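You operate a simulated robot arm through the tools that you are given. There is no shell and no other tool.

The job below is to be done with a simulated robot arm. You get a single attempt, and the scene is never put back.

JOB
Clean the sooty small burner and light it blue under the milk pan.
Fine: brush the crust off its cap, open the air shutter, pan on by its handle, then light on high; brush back. What is to be rubbed or washed off counts as gone when no trace of it is left.

The check looks at the end state, three seconds after you hand in, the way a careful person would. Anything else that was tipped, shoved, dropped, spilled or broken makes it a failure. Lids that push on must go on centred and level and be pressed home; caps that screw on are set level and turned clockwise until they are tight.

ROBOT AND FRAMES
A 7-joint arm with a two-finger parallel gripper, fixed in place. Base frame: the origin is on the floor under the middle of its stand, x ahead of it, y to its left, z up; the work surface is at about z = 0.86. Units: m, degrees, N and s.
With the tool pointing down near the work surface it reaches from about 0.22 to 0.74 m from the base axis. Its first joint turns from -166.0 to 166.0 degrees. Payload 1.57 kg.
The TCP is the grasp point between the finger pads, 0.03 m short of the fingertips. In the tool frame z runs along the fingers and y along their closing line. The gripper opens to 0.11 m. The fingers are 0.024 m wide and 0.012 m thick; the gripper's body (0.048 by 0.112 m) begins 0.078 m behind the TCP.
Orientation is that of the tool frame in the base frame, as a unit quaternion [x, y, z, w]. With the fingers straight down and closing along the base's y, the tool's x points along the base's -x, its y along +y and its z along -z.

CONTROLS
- The arm moves only by the tool jog_arm. Its argument "series" is a list of rows, each a list of 7 numbers: the shift along the base's x, y, z in m, then the turn, a rotation vector about the base's x, y, z in degrees, then the closure, from 0 (fully open) to 1 (shut). In form: [[x, y, z, ax, ay, az, fingers], ...]. A call has 1 to 20 rows; each row is the pose to reach, as a shift and turn from the pose commanded when the call began. A row lasts 0.2 s, in which the tool goes at most 0.05 m and 8.6 degrees; a call with a longer step from one row to the next is refused whole, and so is a gripper value outside its range. Where a pose cannot be reached the arm comes as near as it can. A force on the tool above 40 N (or 10 N above the force at the start of the call, whichever is more), or a blocked arm, ends the call early, and 0.2 s more pass. Each finger travels about 0.045 m/s and halts on what it meets, pressing with about 34 N; the grip force reading is that of the motor and also rises with nothing between the fingers. The clock runs only during rows and for 0.2 s after the last one: add rows that repeat a pose to give the fingers time. The reply holds the time, the measured pose of the TCP, the force on the tool along the base axes, the opening and the grip force, in the units named above and with some noise, with the torque about the TCP (base axes, N m) and any sound that the robot's microphone picked up.
- Cameras (640 x 400 px; columns grow to the right, rows downward): "scene" is fixed at [0.0492, -0.6501, 1.5105]; the picture's right is [0.55, -0.83, 0.00], its down [-0.62, -0.41, -0.67] and it looks along [0.56, 0.37, -0.74] (base axes); focal length 214 px, centre (320, 200). "wrist" rides on the gripper at [0.07, 0.016, -0.141] in the tool frame; the picture's right is [-0.23, 0.97, 0.00], its down [-0.85, -0.20, -0.48] and it looks along [-0.47, -0.11, 0.88] (tool axes); focal length 222 px, centre (320, 200). There is no depth. A picture from a camera that has moved, and an enlarged one, comes with that camera's place and axes in the base frame and with its lens.
- camera(camera): a new picture of that camera. It takes no simulated time.
- move_column(by): slides the trunk up (or, below 0, down) by that many m; the arm rides with it, the base frame stays. It gives what a move gives, with no picture.
- zoom(camera, box): a new picture of the part [left, top, right, bottom] of that camera's present view, enlarged. It takes no simulated time.
- finish_job(): hands the job in; it is judged then, once.

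Nothing tells you positions but the pictures and the camera data. Unless the task says otherwise, let go and move clear before handing in.

The tools are called as name(argument=value, ...) on one line, values as JSON. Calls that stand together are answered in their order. jog_arm: Moves the arm, as the interface text tells. Its arguments: {"type":"object","properties":{"series":{"type":"array"}},"required":["series"]} The other tools are called the same way: move_column (by) moves the trunk up or down; camera (camera) takes a picture; zoom (camera, box) takes an enlarged picture of a part of a camera's view; finish_job () hands the job in.

At the start:

```text
time: 0.0
tcp_pos: [0.399, -0.1139, 1.3114]
ee_rot: [0.001, 1.0, 0.0, -0.001]
contact_force: [0.3, -0.7, -0.8]
torque: [0.01, 0.02, -0.01]
opening: 0.1102
gripper_force: 0.0
trunk travel left (down, up): [-0.525, 0.065]
```

scene: 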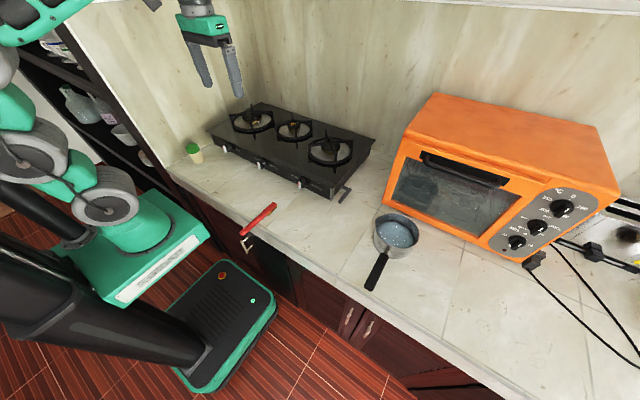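
wrist: 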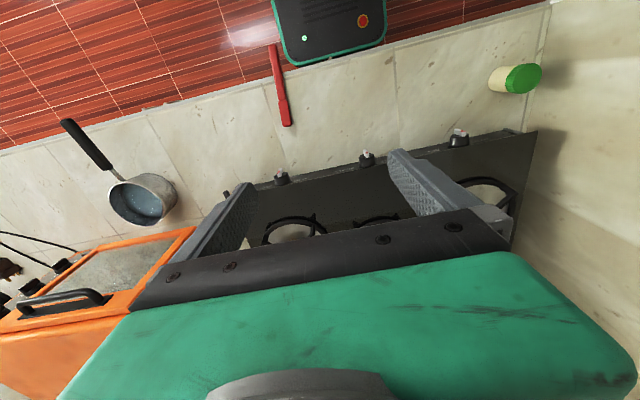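

I see a three-burner gas hob on the counter, a red brush in front of it, a milk pan to its right and an oven further right. I'll zoom in on each of these before moving anything.

zoom(camera="scene", box=[200, 90, 380, 202])

zoom(camera="scene", box=[260, 110, 330, 154])

zoom(camera="scene", box=[220, 180, 320, 242])

zoom(camera="scene", box=[340, 190, 460, 300])

zoom(camera="wrist", box=[200, 100, 540, 280])

```text
3.56 times, centred on (290, 146) of scene
camera zoom: at [0.0492, -0.6501, 1.5105], right [0.55, -0.83, 0.0], down [-0.62, -0.41, -0.67], along [0.56, 0.37, -0.74], focal length 763 px, centre (427, 392)
```

zoom: 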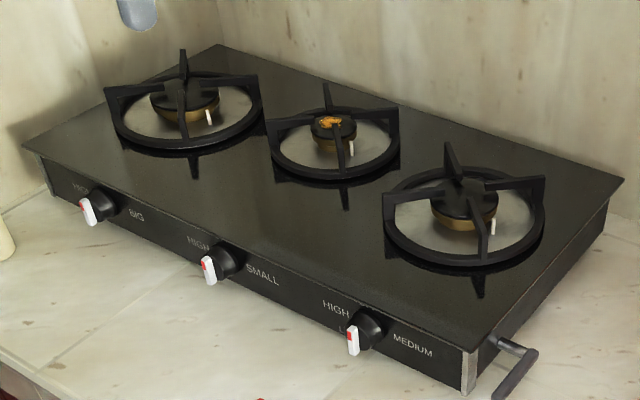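

```text
9.09 times, centred on (295, 132) of scene
camera zoom: at [0.0492, -0.6501, 1.5105], right [0.55, -0.83, 0.0], down [-0.62, -0.41, -0.67], along [0.56, 0.37, -0.74], focal length 1950 px, centre (547, 818)
```

zoom: 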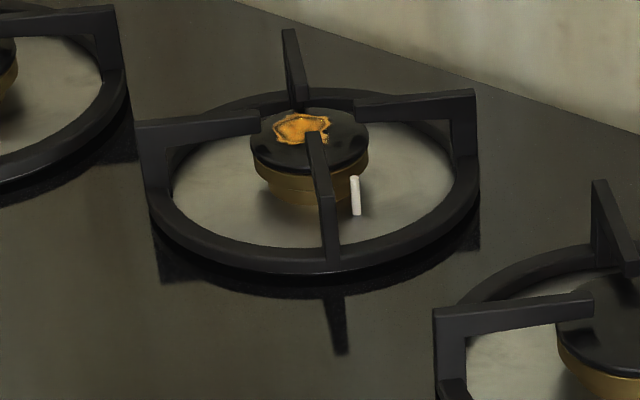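

```text
6.40 times, centred on (270, 211) of scene
camera zoom: at [0.0492, -0.6501, 1.5105], right [0.55, -0.83, 0.0], down [-0.62, -0.41, -0.67], along [0.56, 0.37, -0.74], focal length 1373 px, centre (640, 130)
```

zoom: 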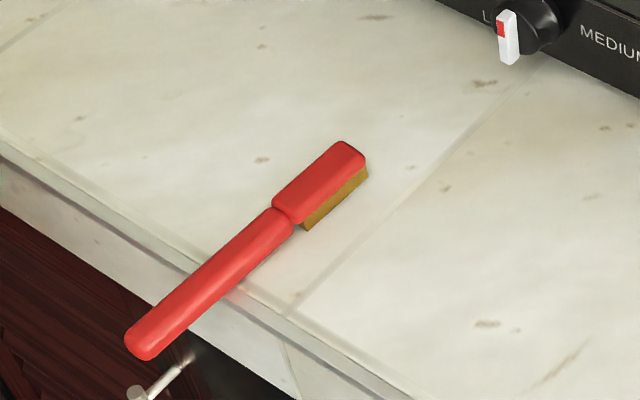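

```text
3.64 times, centred on (400, 245) of scene
camera zoom: at [0.0492, -0.6501, 1.5105], right [0.55, -0.83, 0.0], down [-0.62, -0.41, -0.67], along [0.56, 0.37, -0.74], focal length 780 px, centre (29, 36)
```

zoom: 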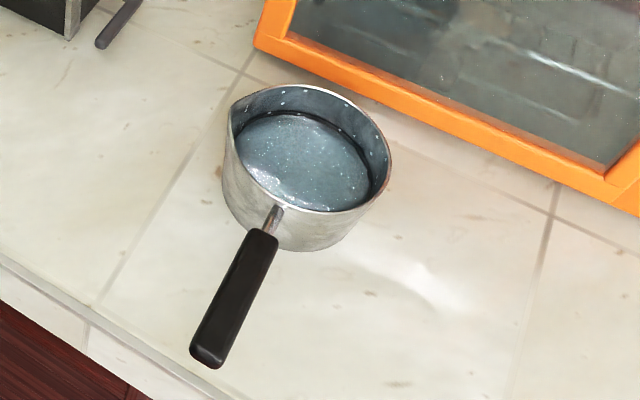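

```text
1.88 times, centred on (370, 190) of wrist
camera zoom: at [0.3292, -0.0992, 1.4518], right [0.23, 0.97, 0.0], down [0.85, -0.2, 0.48], along [0.47, -0.11, -0.88], focal length 418 px, centre (226, 219)
```

zoom: 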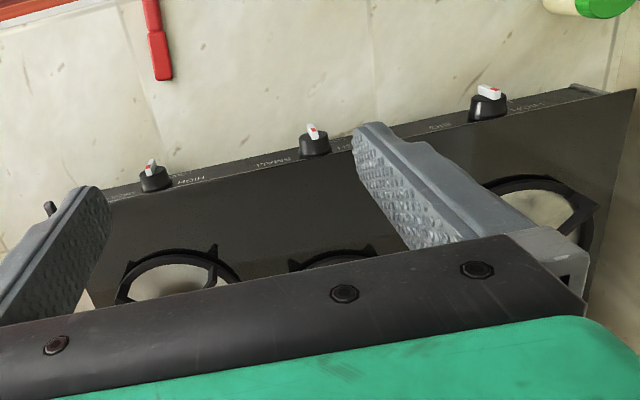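

The orange crust is on the middle burner, which is labelled SMALL, and a dark lever sticks out at the hob's right end. I still have to find the air shutter, so I'll look closer at the knobs, the lever and the pan.

zoom(camera="scene", box=[240, 150, 290, 181])

zoom(camera="scene", box=[310, 165, 370, 203])

zoom(camera="scene", box=[280, 112, 310, 131])

zoom(camera="scene", box=[170, 90, 260, 170])

zoom(camera="wrist", box=[240, 120, 500, 200])

```text
12.80 times, centred on (265, 166) of scene
camera zoom: at [0.0492, -0.6501, 1.5105], right [0.55, -0.83, 0.0], down [-0.62, -0.41, -0.67], along [0.56, 0.37, -0.74], focal length 2745 px, centre (1024, 642)
```

zoom: 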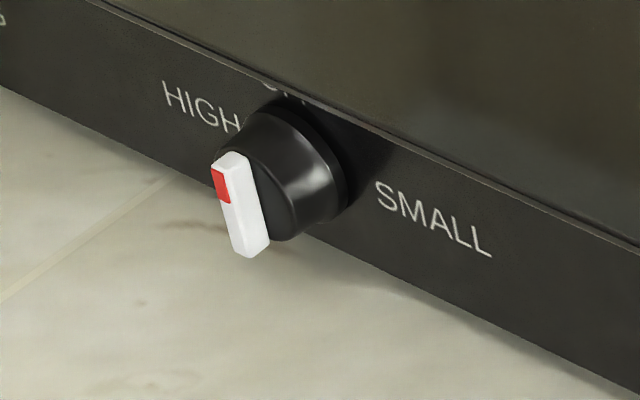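

```text
10.53 times, centred on (340, 184) of scene
camera zoom: at [0.0492, -0.6501, 1.5105], right [0.55, -0.83, 0.0], down [-0.62, -0.41, -0.67], along [0.56, 0.37, -0.74], focal length 2258 px, centre (110, 368)
```

zoom: 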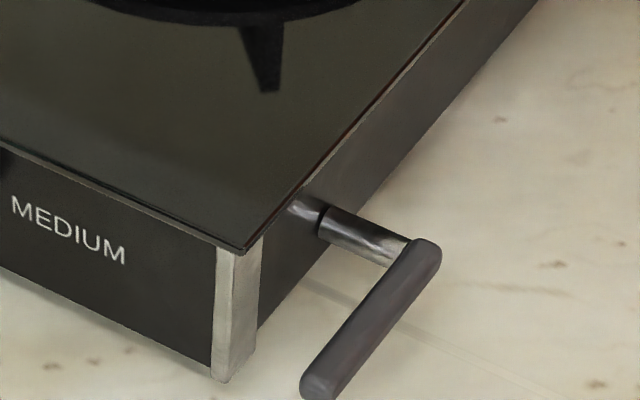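

```text
16.00 times, centred on (295, 122) of scene
camera zoom: at [0.0492, -0.6501, 1.5105], right [0.55, -0.83, 0.0], down [-0.62, -0.41, -0.67], along [0.56, 0.37, -0.74], focal length 3432 px, centre (720, 1456)
```

zoom: 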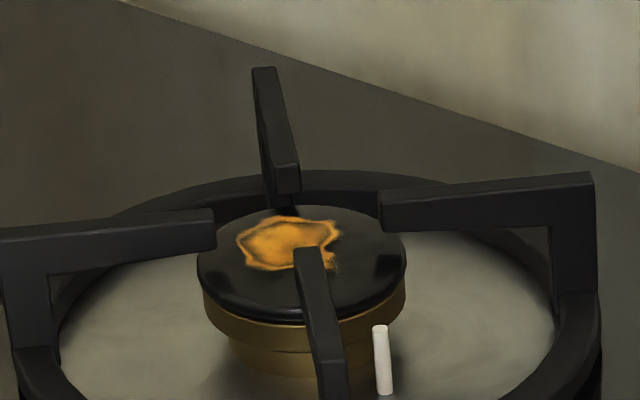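

```text
5.00 times, centred on (215, 130) of scene
camera zoom: at [0.0492, -0.6501, 1.5105], right [0.55, -0.83, 0.0], down [-0.62, -0.41, -0.67], along [0.56, 0.37, -0.74], focal length 1072 px, centre (845, 550)
```

zoom: 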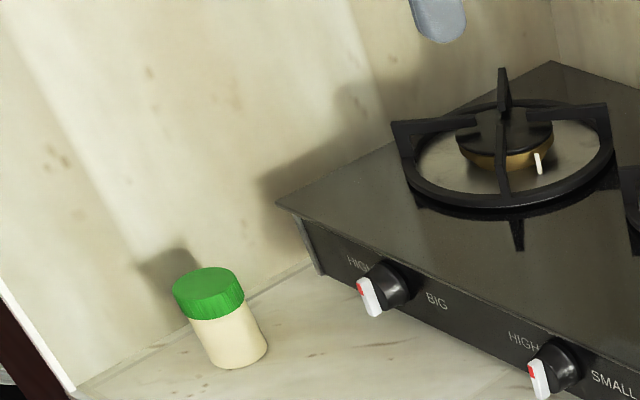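

```text
2.46 times, centred on (370, 160) of wrist
camera zoom: at [0.3292, -0.0992, 1.4518], right [0.23, 0.97, 0.0], down [0.85, -0.2, 0.48], along [0.47, -0.11, -0.88], focal length 547 px, centre (197, 298)
```

zoom: 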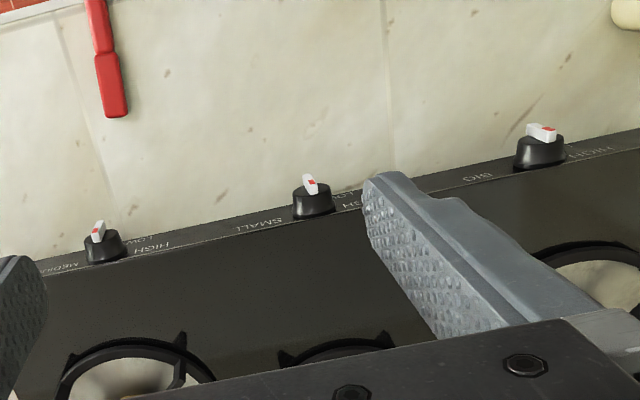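

The knobs point up at OFF, with HIGH to the left of each. I'm tilting the tool forward and lowering it so the wrist camera can see the hob's front face.

jog_arm(series=[[0, 0.012, -0.03, 0, -7.5, 0, 0], [0, 0.025, -0.06, 0, -15, 0, 0], [0, 0.038, -0.09, 0, -22.5, 0, 0], [0, 0.05, -0.12, 0, -30, 0, 0], [0, 0.062, -0.15, 0, -37.5, 0, 0], [0, 0.075, -0.18, 0, -45, 0, 0], [0, 0.088, -0.21, 0, -52.5, 0, 0], [0, 0.1, -0.24, 0, -60, 0, 0], [0, 0.1, -0.24, 0, -60, 0, 0]])

camera(camera="wrist")

camera(camera="scene")

```text
time: 0.9
tcp_pos: [0.4046, -0.0912, 1.1972]
ee_rot: [0.034, 0.988, -0.009, 0.152]
contact_force: [-0.5, -0.2, 0.1]
torque: [-0.01, -0.13, -0.03]
opening: 0.1099
gripper_force: 0.0
out of reach, approached as far as the arm can: row 3, 4
trunk travel left (down, up): [-0.525, 0.065]
stopped in row 4: the arm was blocked; the commanded pose is now the measured one
```

```text
taken
camera wrist: at [0.297, -0.0681, 1.3102], right [0.28, 0.96, 0.06], down [0.66, -0.24, 0.72], along [0.7, -0.16, -0.7], focal length 222 px, centre (320, 200)
```

wrist: 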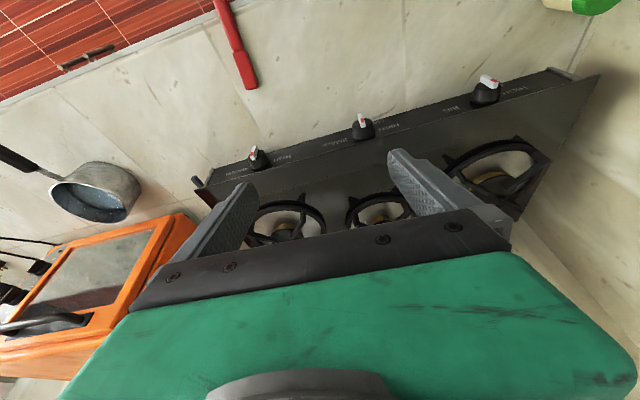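

```text
taken
```

scene: 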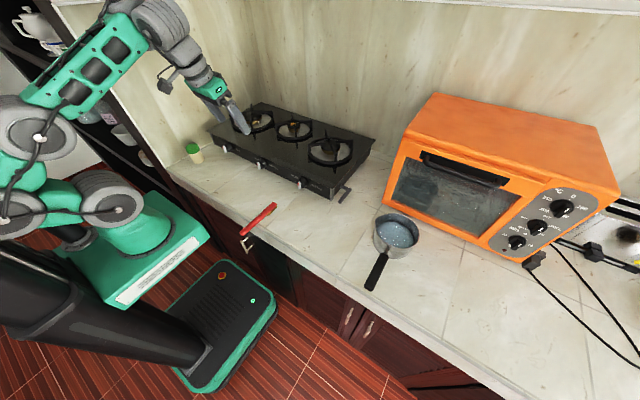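

The arm reached a joint limit, so tilting this far isn't possible at the current trunk height. I'll lower the trunk so the forearm sits flatter and try the tilt again.

move_column(by=-0.15)

camera(camera="scene")

camera(camera="wrist")

```text
time: 2.7
tcp_pos: [0.4104, -0.0923, 1.042]
ee_rot: [0.034, 0.99, -0.009, 0.137]
contact_force: [0.4, -0.7, -0.7]
torque: [0.02, 0.0, -0.02]
opening: 0.1101
gripper_force: 0.0
trunk travel left (down, up): [-0.375, 0.215]
```

```text
taken
```

scene: 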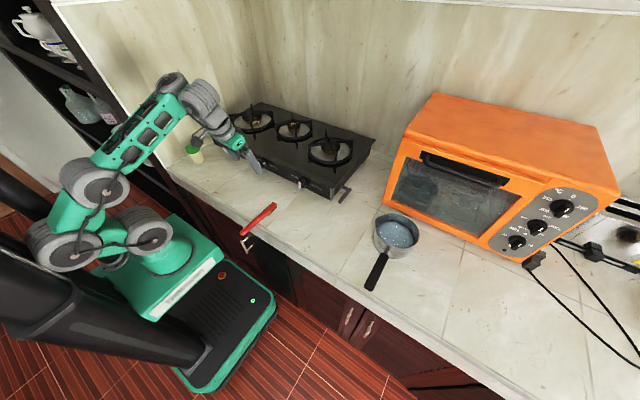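

```text
taken
camera wrist: at [0.3055, -0.0689, 1.1581], right [0.29, 0.96, 0.05], down [0.68, -0.24, 0.7], along [0.68, -0.16, -0.72], focal length 222 px, centre (320, 200)
```

wrist: 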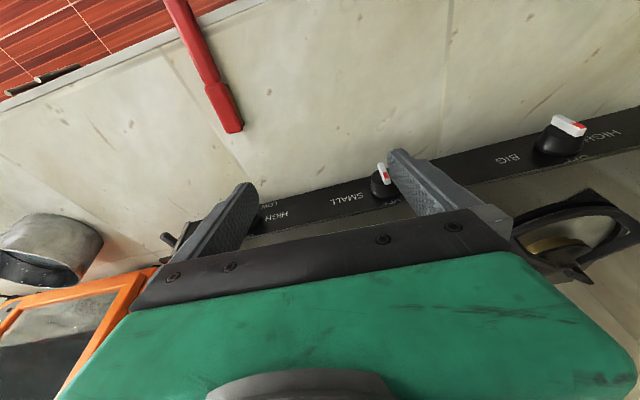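

The trunk is 0.15 lower and the tool clears everything. I'll try tilting the tool forward again from here.

jog_arm(series=[[-0.01, 0.01, 0.02, 0, -7.5, 0, 0], [-0.02, 0.02, 0.04, 0, -15, 0, 0], [-0.03, 0.03, 0.06, 0, -22.5, 0, 0], [-0.04, 0.04, 0.06, 0, -30, 0, 0], [-0.04, 0.05, 0.06, 0, -37.5, 0, 0], [-0.04, 0.06, 0.06, 0, -42, 0, 0]])

camera(camera="wrist")

```text
time: 3.2
tcp_pos: [0.4098, -0.0906, 1.0215]
ee_rot: [0.049, 0.991, -0.014, 0.121]
contact_force: [-0.4, 0.3, 0.2]
torque: [-0.01, 0.0, -0.01]
opening: 0.11
gripper_force: 0.0
out of reach, approached as far as the arm can: row 1, 2
trunk travel left (down, up): [-0.375, 0.215]
stopped in row 2: the arm was blocked; the commanded pose is now the measured one
```

```text
taken
camera wrist: at [0.3104, -0.0633, 1.1406], right [0.32, 0.95, 0.04], down [0.69, -0.26, 0.67], along [0.65, -0.19, -0.74], focal length 222 px, centre (320, 200)
```

wrist: 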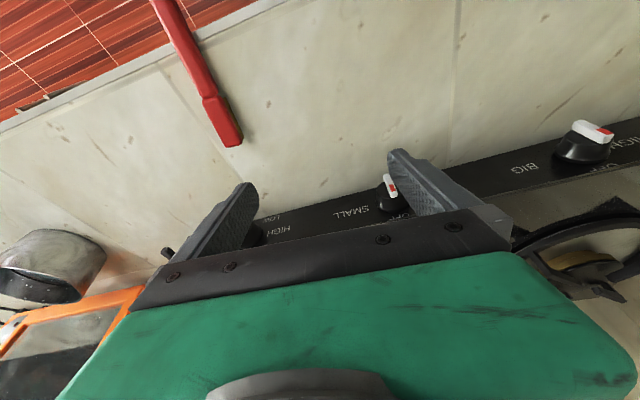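

The tilt is again stopped by a joint limit. I'll zoom in on the arm to work out its current configuration.

zoom(camera="scene", box=[0, 50, 320, 250])

```text
2.00 times, centred on (160, 150) of scene
camera zoom: at [0.0492, -0.6501, 1.5105], right [0.55, -0.83, 0.0], down [-0.62, -0.41, -0.67], along [0.56, 0.37, -0.74], focal length 429 px, centre (640, 300)
```

zoom: 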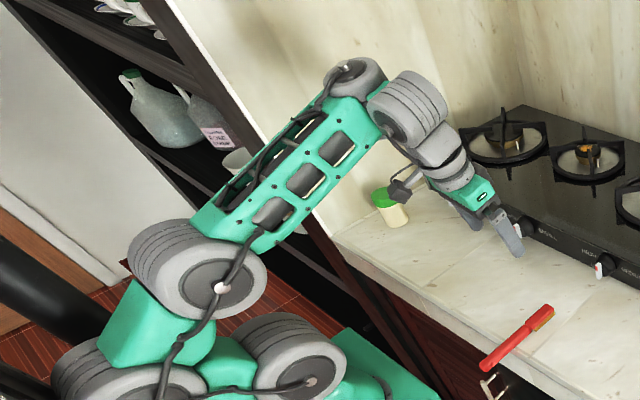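

The arm looks folded in on itself, which is probably what blocks the tilt. I'll move the tool out and up over the hob and tilt it there, which also gives a view of the burners.

jog_arm(series=[[0.03, 0.01, 0.03, 0, 0, 0, 0], [0.06, 0.02, 0.06, 0, 0, 0, 0], [0.09, 0.03, 0.09, 0, -5, 0, 0], [0.12, 0.04, 0.12, 0, -10, 0, 0], [0.15, 0.05, 0.13, 0, -15, 0, 0], [0.18, 0.06, 0.14, 0, -20, 0, 0], [0.2, 0.07, 0.14, 0, -25, 0, 0], [0.2, 0.07, 0.14, 0, -30, 0, 0]])

camera(camera="wrist")

camera(camera="scene")

```text
time: 5.0
tcp_pos: [0.6088, -0.0201, 1.1675]
ee_rot: [0.051, 0.925, -0.001, 0.376]
contact_force: [0.4, 0.4, -0.3]
torque: [-0.05, -0.03, 0.0]
opening: 0.1102
gripper_force: 0.0
trunk travel left (down, up): [-0.375, 0.215]
```

```text
taken
camera wrist: at [0.4626, 0.0064, 1.2193], right [0.25, 0.95, 0.19], down [0.26, -0.26, 0.93], along [0.93, -0.19, -0.31], focal length 222 px, centre (320, 200)
```

wrist: 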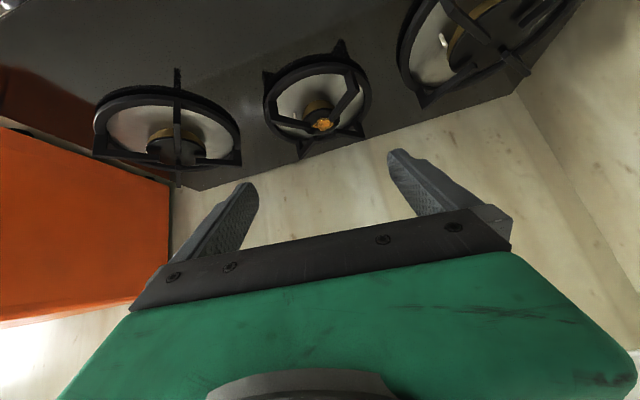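

```text
taken
```

scene: 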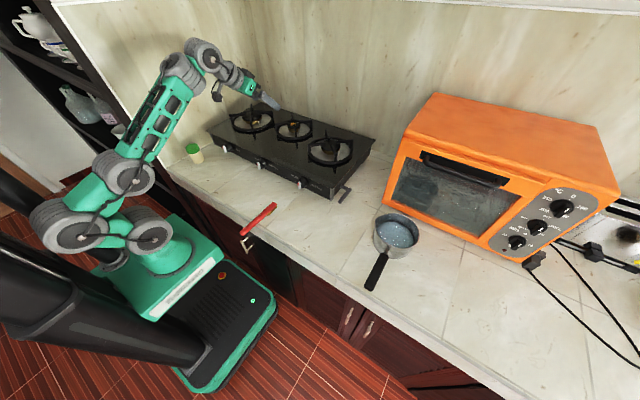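

The arm can tilt freely when it is extended like this. I'll zoom into this wrist view to pin down the burner and the crust.

zoom(camera="wrist", box=[240, 30, 400, 170])

zoom(camera="wrist", box=[290, 90, 350, 140])

```text
2.86 times, centred on (320, 100) of wrist
camera zoom: at [0.4626, 0.0064, 1.2193], right [0.25, 0.95, 0.19], down [0.26, -0.26, 0.93], along [0.93, -0.19, -0.31], focal length 635 px, centre (320, 486)
```

zoom: 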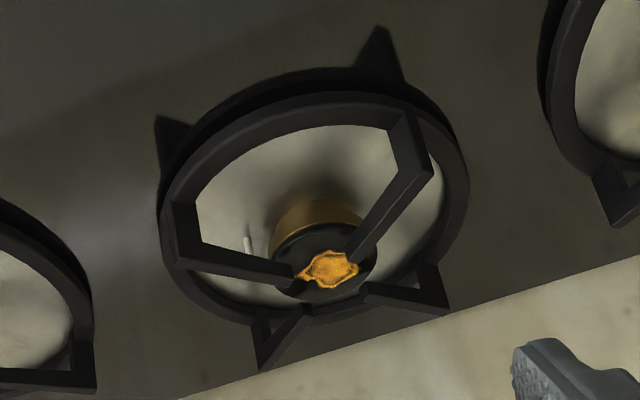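

```text
8.00 times, centred on (320, 115) of wrist
camera zoom: at [0.4626, 0.0064, 1.2193], right [0.25, 0.95, 0.19], down [0.26, -0.26, 0.93], along [0.93, -0.19, -0.31], focal length 1777 px, centre (320, 880)
```

zoom: 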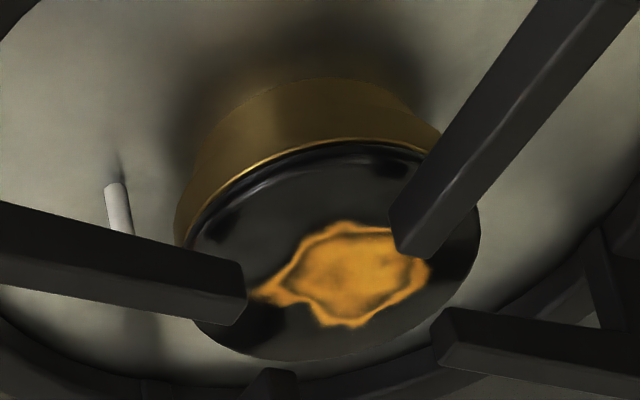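

The burner cap triangulates to about (0.767, -0.026, 0.99), roughly 60 mm across. Next I'll bring the tool upright and swing it to the hob's right end to look at the lever there.

jog_arm(series=[[-0.01, -0.04, 0.0, 0, 7.3, 0, 0], [-0.02, -0.08, 0.0, 0, 14.6, 0, 0], [-0.03, -0.12, 0.0, 0, 22, 0, 0], [-0.04, -0.16, 0.0, 0, 29, 0, 0], [-0.05, -0.2, 0, 0, 36, 0, 0], [-0.06, -0.24, 0, 0, 43, 0, 0], [-0.06, -0.28, 0, 0, 43, 0, 0], [-0.06, -0.3, 0, 0, 43, 0, 0]])

jog_arm(series=[[0, 0, 0, 0, 0, 8, 0], [0, 0, 0, 0, 0, 16, 0], [0, 0, 0, 0, 0, 24, 0], [0, 0, 0, 0, 0, 32, 0], [0, 0, 0, 0, 0, 40, 0], [0, 0, 0, 0, 0, 48, 0], [0, 0, 0, 0, 0, 56, 0], [0, 0, 0, 0, 0, 64, 0], [0, 0, 0, 0, 0, 72, 0], [0, 0, 0, 0, 0, 80, 0], [0, 0, 0, 0, 0, 84, 0]])

camera(camera="wrist")

camera(camera="scene")

```text
time: 6.4
tcp_pos: [0.5587, -0.2423, 1.1637]
ee_rot: [0.048, 0.997, -0.023, 0.051]
contact_force: [32.8, -13.1, -38.3]
torque: [-0.04, 1.16, -0.45]
opening: 0.1096
gripper_force: 0.0
out of reach, approached as far as the arm can: row 3, 4, 6
trunk travel left (down, up): [-0.375, 0.215]
stopped in row 6: the force on the tool passed its limit at 194 N (the readings are from after the stop); the commanded pose is now the measured one
```

```text
time: 6.7
tcp_pos: [0.5605, -0.2446, 1.1642]
ee_rot: [0.046, 0.997, -0.022, 0.052]
contact_force: [4.5, -6.3, -7.2]
torque: [0.48, -0.09, 0.38]
opening: 0.11
gripper_force: 0.1
trunk travel left (down, up): [-0.375, 0.215]
stopped in row 1: the force on the tool passed its limit at 94 N (the readings are from after the stop); the commanded pose is now the measured one
```

```text
taken
camera wrist: at [0.4782, -0.2156, 1.2951], right [0.32, 0.95, -0.01], down [0.78, -0.25, 0.57], along [0.54, -0.19, -0.82], focal length 222 px, centre (320, 200)
```

wrist: 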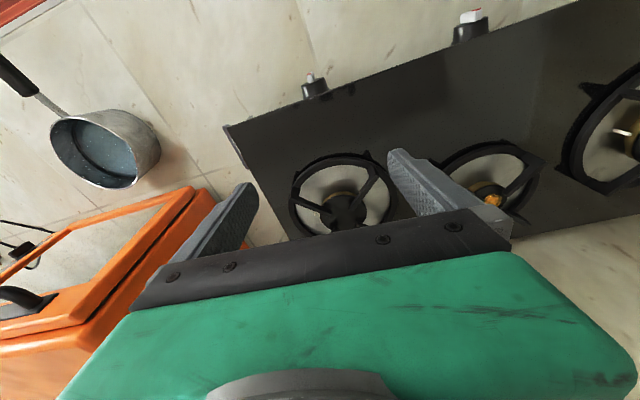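

```text
taken
```

scene: 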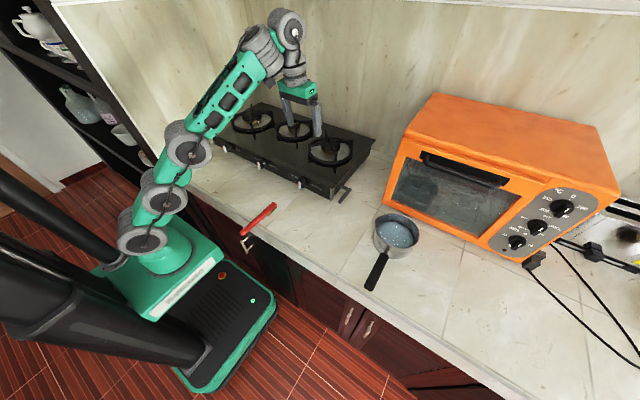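

The force stop looks like the arm running straight out to its limit, because no contact shows in the pictures. I'll pull back and down a little, then turn the camera toward the lever.

jog_arm(series=[[-0.02, -0.01, -0.01, 0, 0, 0, 0], [-0.04, -0.02, -0.02, 0, 0, 0, 0], [-0.06, -0.04, -0.03, 0, 0, 0, 0], [-0.08, -0.06, -0.04, 0, 0, 0, 0], [-0.1, -0.08, -0.05, 0, 0, 0, 0], [-0.1, -0.1, -0.06, 0, 0, 0, 0]])

jog_arm(series=[[0, 0, 0, 0, 0, 8, 0], [0, 0, 0, 0, 0, 16, 0], [0, 0, 0, 0, 0, 24, 0], [0, 0, 0, 0, 0, 32, 0], [0, 0, 0, 0, 0, 40, 0], [0, 0, 0, 0, 0, 48, 0], [0, 0, 0, 0, 0, 56, 0], [0, 0, 0, 0, 0, 64, 0], [0, 0, 0, 0, 0, 72, 0], [0, 0, 0, 0, 0, 80, 0], [0, 0, 0, 0, 0, 84, 0]])

camera(camera="wrist")

```text
time: 8.1
tcp_pos: [0.4615, -0.3451, 1.1044]
ee_rot: [0.046, 0.997, -0.021, 0.052]
contact_force: [-0.4, 0.0, 0.1]
torque: [-0.01, -0.04, 0.0]
opening: 0.11
gripper_force: 0.1
trunk travel left (down, up): [-0.375, 0.215]
```

```text
time: 10.5
tcp_pos: [0.4593, -0.3435, 1.1045]
ee_rot: [-0.634, 0.771, 0.019, 0.053]
contact_force: [0.3, -0.7, -0.5]
torque: [0.03, 0.01, -0.02]
opening: 0.1099
gripper_force: 0.0
trunk travel left (down, up): [-0.375, 0.215]
```

```text
taken
camera wrist: at [0.4225, -0.4237, 1.2352], right [-0.91, 0.41, -0.01], down [0.33, 0.75, 0.57], along [0.25, 0.52, -0.82], focal length 222 px, centre (320, 200)
```

wrist: 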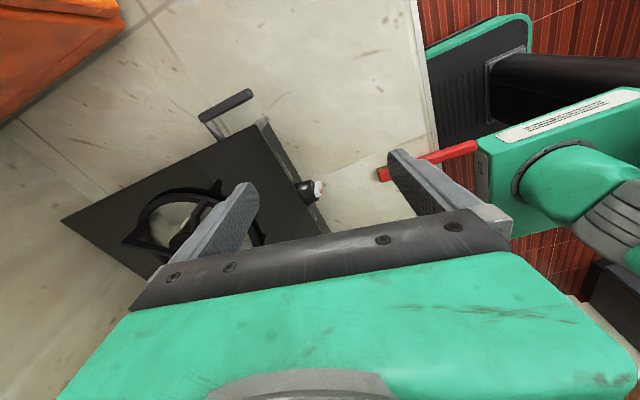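

The lever and its stub show up in this view. I'll back off a little toward -y and tilt the tool toward +y so I can see the hob's side panel.

jog_arm(series=[[0.01, -0.02, 0, 6, 0, 0, 0], [0.02, -0.04, 0, 12, 0, 0, 0], [0.03, -0.06, 0, 18, 0, 0, 0], [0.04, -0.08, 0, 24, 0, 0, 0], [0.05, -0.1, 0, 30, 0, 0, 0], [0.05, -0.1, -0.02, 30, 0, 0, 0]])

camera(camera="wrist")

```text
time: 11.9
tcp_pos: [0.4368, -0.3532, 1.0097]
ee_rot: [-0.617, 0.759, 0.14, 0.153]
contact_force: [0.8, -0.4, -0.7]
torque: [-0.02, -0.01, -0.02]
opening: 0.11
gripper_force: 0.1
out of reach, approached as far as the arm can: row 1, 2, 3, 4, 5, 6
trunk travel left (down, up): [-0.375, 0.215]
```

```text
taken
camera wrist: at [0.3992, -0.4702, 1.1102], right [-0.91, 0.4, 0.12], down [0.33, 0.53, 0.78], along [0.25, 0.75, -0.62], focal length 222 px, centre (320, 200)
```

wrist: 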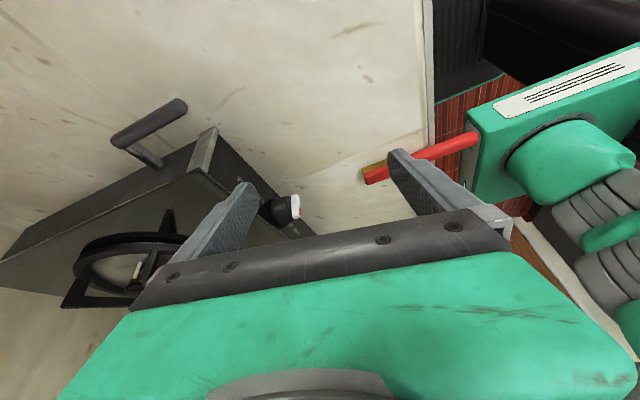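

The arm couldn't reach the full pose, but the lever is in clear view now. I'm zooming in on it.

zoom(camera="wrist", box=[90, 80, 240, 174])

zoom(camera="wrist", box=[0, 80, 200, 205])

zoom(camera="wrist", box=[340, 120, 500, 220])

```text
4.26 times, centred on (165, 127) of wrist
camera zoom: at [0.3992, -0.4702, 1.1102], right [-0.91, 0.4, 0.12], down [0.33, 0.53, 0.78], along [0.25, 0.75, -0.62], focal length 945 px, centre (980, 511)
```

zoom: 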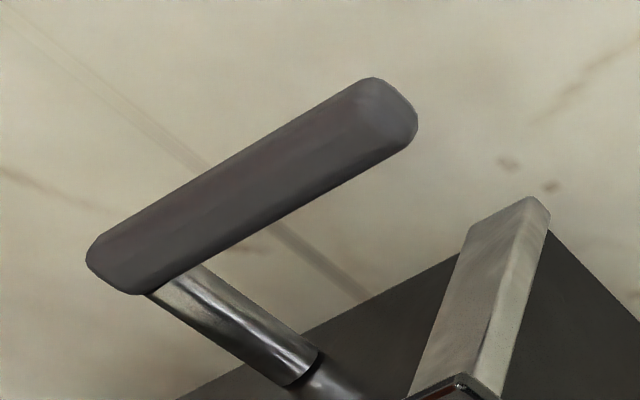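

```text
3.20 times, centred on (100, 142) of wrist
camera zoom: at [0.3992, -0.4702, 1.1102], right [-0.91, 0.4, 0.12], down [0.33, 0.53, 0.78], along [0.25, 0.75, -0.62], focal length 711 px, centre (1024, 384)
```

zoom: 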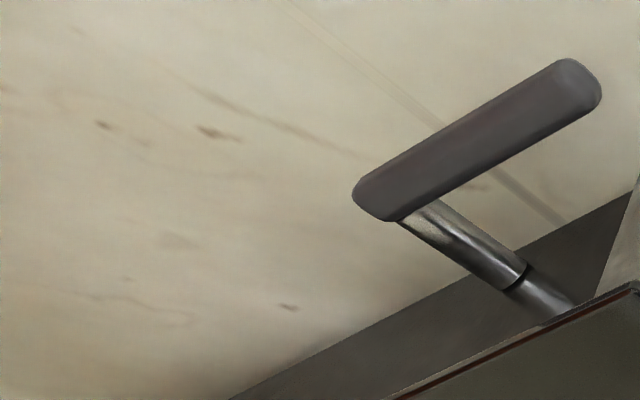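

```text
4.00 times, centred on (420, 170) of wrist
camera zoom: at [0.3992, -0.4702, 1.1102], right [-0.91, 0.4, 0.12], down [0.33, 0.53, 0.78], along [0.25, 0.75, -0.62], focal length 888 px, centre (-80, 320)
```

zoom: 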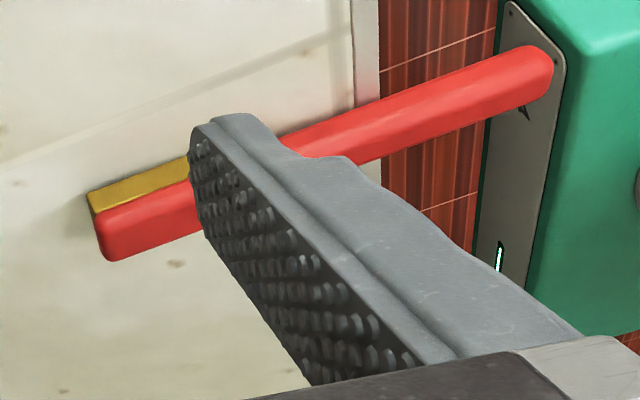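

The lever is a bar on a stub that comes out of the hob's right side, and it points forward. I want to see whether the side panel is marked, so I'll move to a spot further out with the tool upright.

jog_arm(series=[[0.0, -0.02, 0.02, -6, 0, 0, 0], [0.01, -0.04, 0.04, -12, 0, 0, 0], [0.02, -0.06, 0.05, -18, 0, 0, 0], [0.03, -0.09, 0.06, -24, 0, 0, 0], [0.04, -0.12, 0.06, -24, 0, 0, 0], [0.05, -0.15, 0.06, -24, 0, 0, 0], [0.05, -0.18, 0.06, -24, 0, 0, 0], [0.05, -0.2, 0.06, -24, 0, 0, 0]])

camera(camera="wrist")

```text
time: 13.7
tcp_pos: [0.4471, -0.4831, 1.043]
ee_rot: [-0.634, 0.772, -0.023, 0.019]
contact_force: [0.8, -0.3, -0.8]
torque: [-0.03, 0.05, -0.02]
opening: 0.1098
gripper_force: 0.0
out of reach, approached as far as the arm can: row 5, 6, 7, 8
trunk travel left (down, up): [-0.375, 0.215]
```

```text
taken
camera wrist: at [0.4086, -0.5474, 1.1827], right [-0.91, 0.41, -0.06], down [0.33, 0.81, 0.49], along [0.25, 0.43, -0.87], focal length 222 px, centre (320, 200)
```

wrist: 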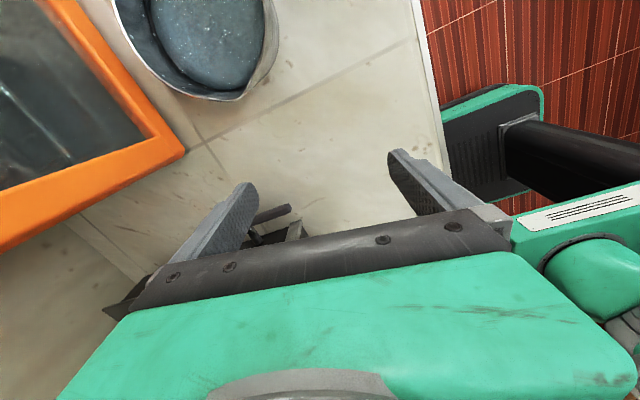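

I can see the pan well from this spot, so I'll zoom into it to see what it contains and get its position.

zoom(camera="wrist", box=[100, 0, 300, 125])

zoom(camera="wrist", box=[220, 180, 340, 255])

move_column(by=0.1)

```text
3.20 times, centred on (200, 62) of wrist
camera zoom: at [0.4086, -0.5474, 1.1827], right [-0.91, 0.41, -0.06], down [0.33, 0.81, 0.49], along [0.25, 0.43, -0.87], focal length 711 px, centre (704, 640)
```

zoom: 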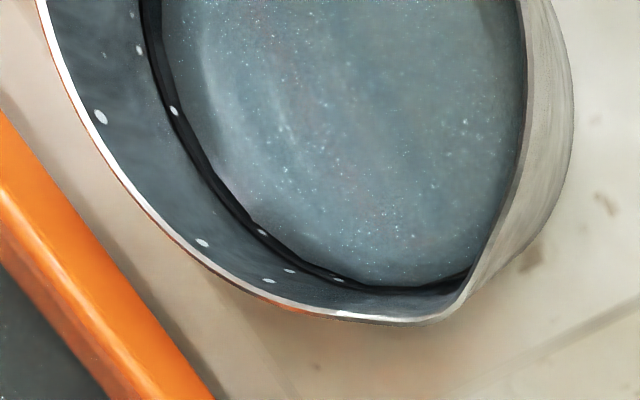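

```text
5.33 times, centred on (280, 218) of wrist
camera zoom: at [0.4086, -0.5474, 1.1827], right [-0.91, 0.41, -0.06], down [0.33, 0.81, 0.49], along [0.25, 0.43, -0.87], focal length 1185 px, centre (533, 107)
```

zoom: 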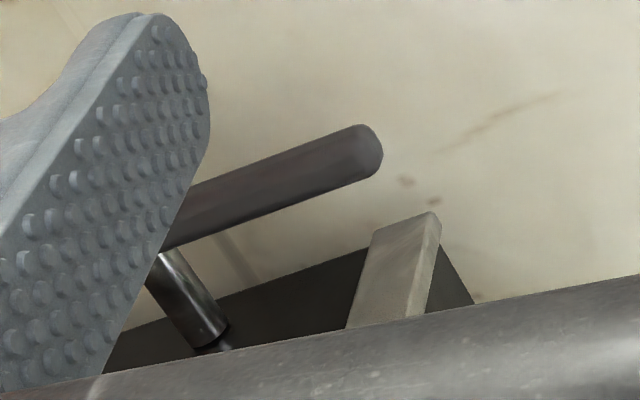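

```text
time: 15.0
tcp_pos: [0.4453, -0.4835, 1.1433]
ee_rot: [-0.634, 0.773, -0.021, 0.02]
contact_force: [0.3, 0.3, 0.1]
torque: [-0.01, 0.04, 0.02]
opening: 0.1102
gripper_force: 0.1
trunk travel left (down, up): [-0.475, 0.115]
```

I can't see any markings on the visible part of the panel, and the pan looks like speckled enamel. I'll square up the gripper and go look at the brush from above.

jog_arm(series=[[-0.01, 0.02, 0, 0, 0, -8, 0], [-0.02, 0.05, 0, 0, 0, -16, 0], [-0.04, 0.08, 0, 0, 0, -24, 0], [-0.06, 0.11, 0, 0, 0, -32, 0], [-0.08, 0.14, 0, 0, 0, -40, 0], [-0.1, 0.17, 0, 0, 0, -48, 0], [-0.12, 0.2, 0, 0, 0, -56, 0], [-0.13, 0.23, 0, 0, 0, -64, 0], [-0.14, 0.26, 0, 0, 0, -72, 0], [-0.14, 0.28, 0, 0, 0, -78.7, 0], [-0.14, 0.28, 0, 0, 0, -78.7, 0]])

camera(camera="wrist")

```text
time: 17.4
tcp_pos: [0.3057, -0.2024, 1.1433]
ee_rot: [-0.001, 1.0, -0.029, 0.002]
contact_force: [-0.1, 0.5, -0.4]
torque: [-0.03, -0.03, -0.02]
opening: 0.1102
gripper_force: 0.0
trunk travel left (down, up): [-0.475, 0.115]
```

```text
taken
camera wrist: at [0.2354, -0.1791, 1.2827], right [0.23, 0.97, -0.06], down [0.85, -0.17, 0.49], along [0.47, -0.16, -0.87], focal length 222 px, centre (320, 200)
```

wrist: 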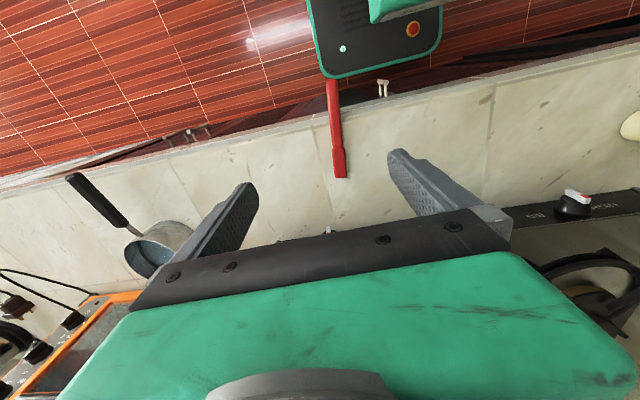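

The gripper is above the brush with about 3° of roll. I'll take that out and come lower for a closer look at the brush.

jog_arm(series=[[0, 0, -0.03, 3.3, 0, 0, 0], [0, 0, -0.06, 3.3, 0, 0, 0], [0, 0, -0.09, 3.3, 0, 0, 0], [0, 0, -0.12, 3.3, 0, 0, 0], [0, 0, -0.12, 3.3, 0, 0, 0]])

camera(camera="wrist")

zoom(camera="wrist", box=[270, 60, 400, 200])

zoom(camera="scene", box=[210, 170, 310, 250])

```text
time: 18.2
tcp_pos: [0.3293, -0.1667, 1.0139]
ee_rot: [-0.067, 0.995, 0.04, -0.06]
contact_force: [-0.1, -0.3, -0.5]
torque: [-0.03, 0.0, 0.03]
opening: 0.1102
gripper_force: 0.0
trunk travel left (down, up): [-0.475, 0.115]
stopped in row 3: the arm was blocked; the commanded pose is now the measured one
```

```text
taken
camera wrist: at [0.2752, -0.1719, 1.1629], right [0.1, 0.99, 0.06], down [0.93, -0.11, 0.36], along [0.36, 0.02, -0.93], focal length 222 px, centre (320, 200)
```

wrist: 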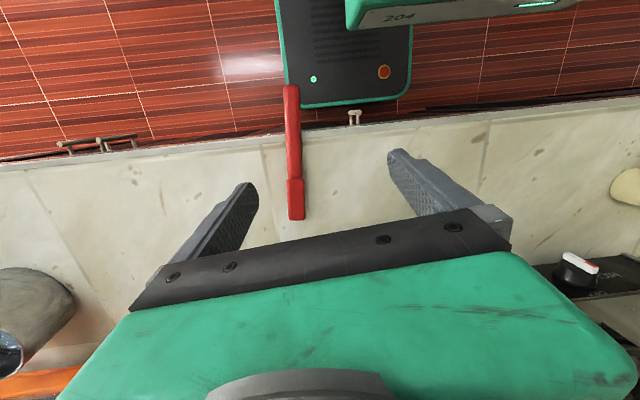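

```text
2.86 times, centred on (335, 130) of wrist
camera zoom: at [0.2752, -0.1719, 1.1629], right [0.1, 0.99, 0.06], down [0.93, -0.11, 0.36], along [0.36, 0.02, -0.93], focal length 635 px, centre (277, 400)
```

zoom: 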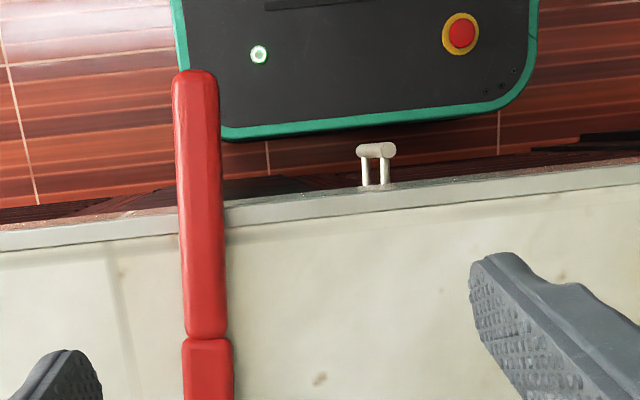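

```text
5.00 times, centred on (260, 210) of scene
camera zoom: at [0.0492, -0.6501, 1.5105], right [0.55, -0.83, 0.0], down [-0.62, -0.41, -0.67], along [0.56, 0.37, -0.74], focal length 1072 px, centre (620, 150)
```

zoom: 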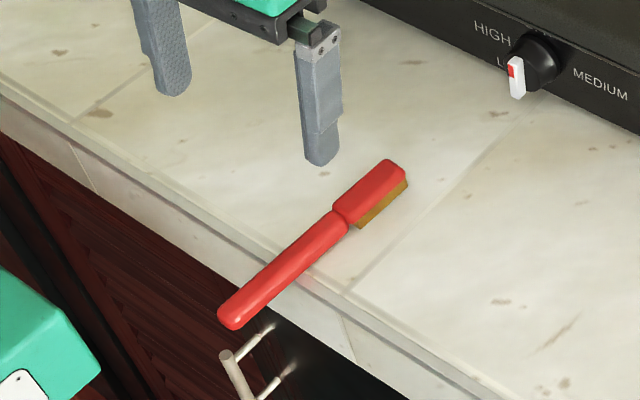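

The arm was blocked partway down and picked up some yaw and pitch. I'll check its configuration in the scene camera.

camera(camera="scene")

```text
taken
```

scene: 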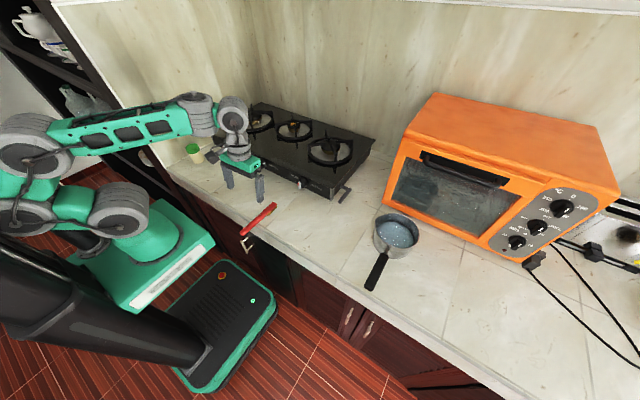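

The upper arm is folded back a long way here, which may be what blocked it. I'll lift and straighten the tool, raise the trunk slightly, and retry the descent.

jog_arm(series=[[0.01, -0.01, 0.02, -1, -2, -2, 0], [0.02, -0.02, 0.04, -2, -4, -4, 0], [0.02, -0.03, 0.05, -3, -6, -6, 0], [0.02, -0.03, 0.05, -4.1, -7.2, -7.4, 0], [0.02, -0.03, 0.05, -4.1, -7.2, -7.4, 0]])

move_column(by=0.05)

```text
time: 19.4
tcp_pos: [0.3537, -0.1877, 1.0571]
ee_rot: [-0.018, 1.0, 0.013, -0.011]
contact_force: [-0.2, -0.7, 0.6]
torque: [-0.01, -0.04, 0.01]
opening: 0.1099
gripper_force: 0.1
trunk travel left (down, up): [-0.475, 0.115]
```

```text
time: 20.5
tcp_pos: [0.3565, -0.1874, 1.0915]
ee_rot: [-0.022, 1.0, 0.006, -0.001]
contact_force: [0.3, -0.1, 0.1]
torque: [0.02, 0.01, 0.0]
opening: 0.1101
gripper_force: 0.0
trunk travel left (down, up): [-0.498, 0.092]
stopped: the arm was blocked; the commanded pose is now the measured one
```

The trunk was also blocked moving up, so a link is probably touching something behind the arm. I'll zoom in on the arm's rear to check.

zoom(camera="scene", box=[0, 60, 260, 300])

```text
1.67 times, centred on (130, 180) of scene
camera zoom: at [0.0492, -0.6501, 1.5105], right [0.55, -0.83, 0.0], down [-0.62, -0.41, -0.67], along [0.56, 0.37, -0.74], focal length 358 px, centre (637, 233)
```

zoom: 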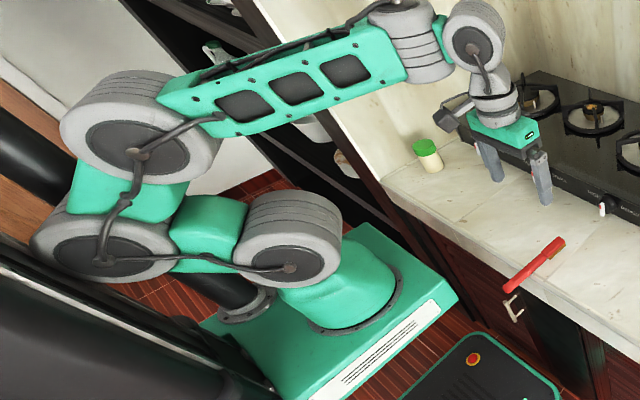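

The folded-back elbow joint sits very close to the black mast. I'll move the arm out and up to unfold it, then drop the trunk well down and approach the counter from there.

jog_arm(series=[[0.03, 0.0, 0.02, 0, 0, 0, 0], [0.06, 0.0, 0.05, 0, 0, 0, 0], [0.08, 0.0, 0.08, 0, 0, 0, 0], [0.1, 0.0, 0.11, 0, 0, 0, 0], [0.11, 0.0, 0.14, 0, 0, 0, 0], [0.11, 0.0, 0.17, 0, 0, 0, 0], [0.11, 0.0, 0.2, 0, 0, 0, 0], [0.11, 0.0, 0.22, 0, 0, 0, 0]])

move_column(by=-0.27)

camera(camera="scene")

```text
time: 22.3
tcp_pos: [0.4695, -0.1889, 1.3073]
ee_rot: [-0.02, 1.0, 0.004, 0.0]
contact_force: [8.4, -8.0, -14.8]
torque: [0.88, 0.02, 0.5]
opening: 0.1104
gripper_force: 0.0
trunk travel left (down, up): [-0.498, 0.092]
stopped in row 8: the force on the tool passed its limit at 63 N (the readings are from after the stop); the commanded pose is now the measured one
```

```text
time: 24.4
tcp_pos: [0.4685, -0.1884, 1.0852]
ee_rot: [-0.021, 1.0, 0.005, 0.001]
contact_force: [7.3, -7.7, -13.5]
torque: [0.79, 0.0, 0.42]
opening: 0.1098
gripper_force: 0.0
trunk travel left (down, up): [-0.276, 0.314]
stopped: the force on the tool passed its limit at 40 N (the readings are from after the stop); the commanded pose is now the measured one
```

```text
taken
```

scene: 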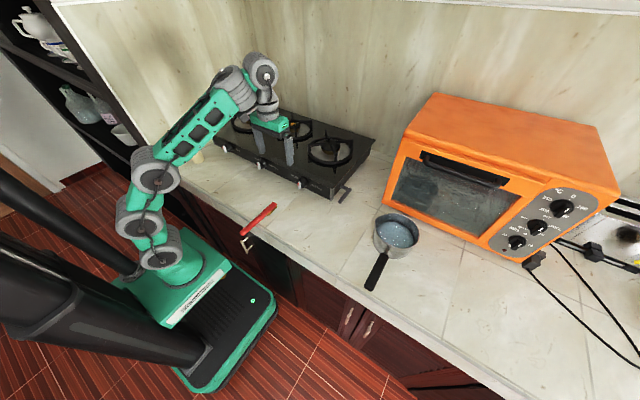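

The force stayed on even after the trunk moved, so I think the hand is pressing on its own forearm with the forearm sloped up this far. I'll lower the tool to free it and head toward the brush from this trunk height.

jog_arm(series=[[-0.01, 0.0, -0.03, 0, 0, 0, 0], [-0.03, 0.0, -0.06, 0, 0, 0, 0], [-0.05, 0.0, -0.08, 0, 0, 0, 0], [-0.07, 0.0, -0.1, 0, 0, 0, 0], [-0.09, 0.0, -0.1, 0, 0, 0, 0], [-0.11, 0.0, -0.1, 0, 0, 0, 0]])

camera(camera="scene")

camera(camera="wrist")

```text
time: 25.8
tcp_pos: [0.358, -0.1897, 0.9837]
ee_rot: [-0.02, 1.0, 0.004, 0.001]
contact_force: [-0.5, 0.7, 0.1]
torque: [0.01, 0.03, 0.03]
opening: 0.1101
gripper_force: 0.0
trunk travel left (down, up): [-0.276, 0.314]
```

```text
taken
```

scene: 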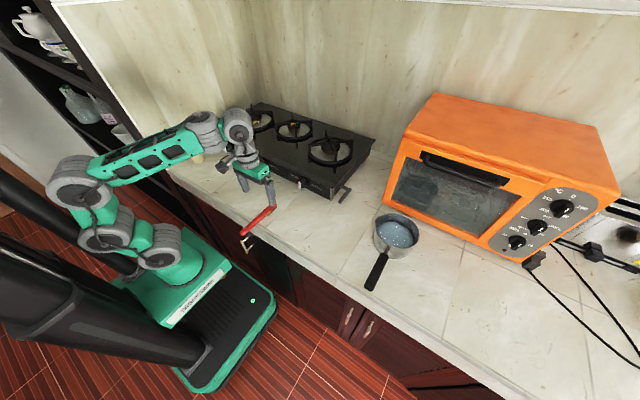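

```text
taken
camera wrist: at [0.2878, -0.1781, 1.1245], right [0.19, 0.98, 0.01], down [0.86, -0.17, 0.48], along [0.47, -0.08, -0.88], focal length 222 px, centre (320, 200)
```

wrist: 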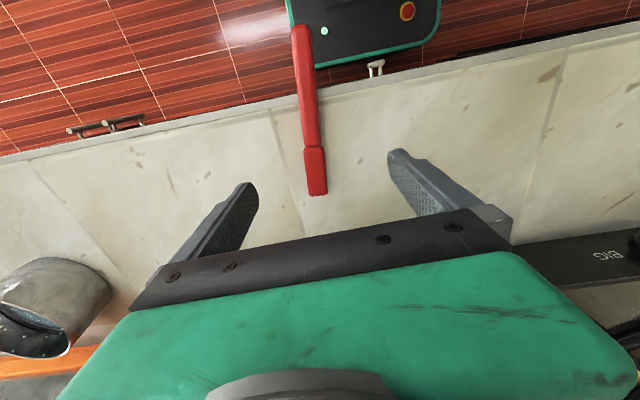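

This trunk height works, and the brush is between the fingers in the view. I'll zoom in to measure it.

zoom(camera="wrist", box=[260, 10, 380, 210])

zoom(camera="wrist", box=[280, 130, 350, 205])

zoom(camera="scene", box=[225, 160, 295, 250])

```text
2.00 times, centred on (320, 110) of wrist
camera zoom: at [0.2878, -0.1781, 1.1245], right [0.19, 0.98, 0.01], down [0.86, -0.17, 0.48], along [0.47, -0.08, -0.88], focal length 444 px, centre (320, 380)
```

zoom: 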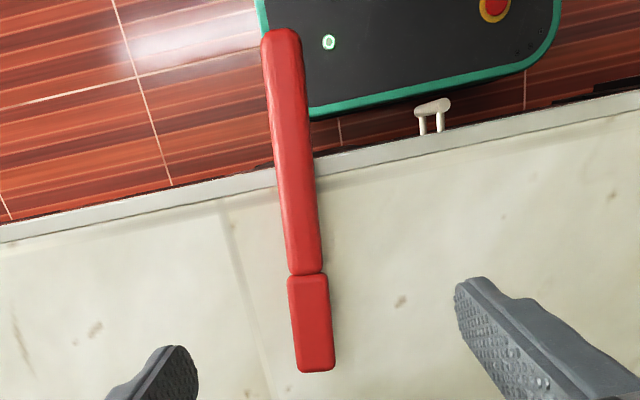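

```text
5.33 times, centred on (315, 168) of wrist
camera zoom: at [0.2878, -0.1781, 1.1245], right [0.19, 0.98, 0.01], down [0.86, -0.17, 0.48], along [0.47, -0.08, -0.88], focal length 1185 px, centre (347, 373)
```

zoom: 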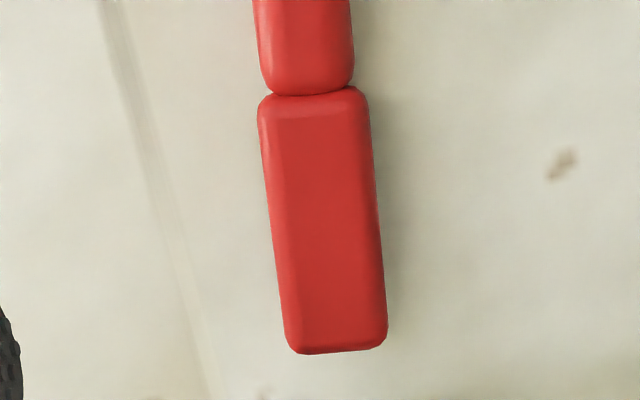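

```text
4.44 times, centred on (260, 205) of scene
camera zoom: at [0.0492, -0.6501, 1.5105], right [0.55, -0.83, 0.0], down [-0.62, -0.41, -0.67], along [0.56, 0.37, -0.74], focal length 953 px, centre (587, 178)
```

zoom: 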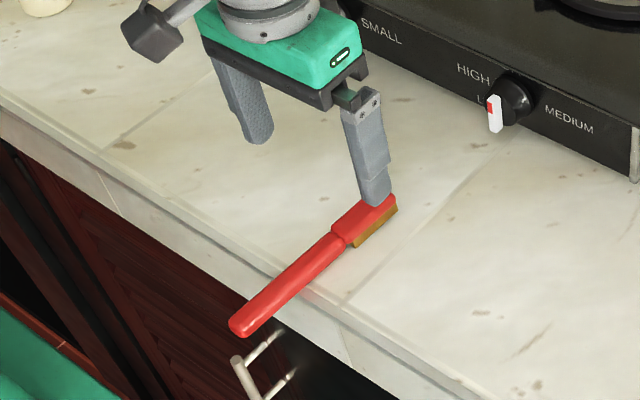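

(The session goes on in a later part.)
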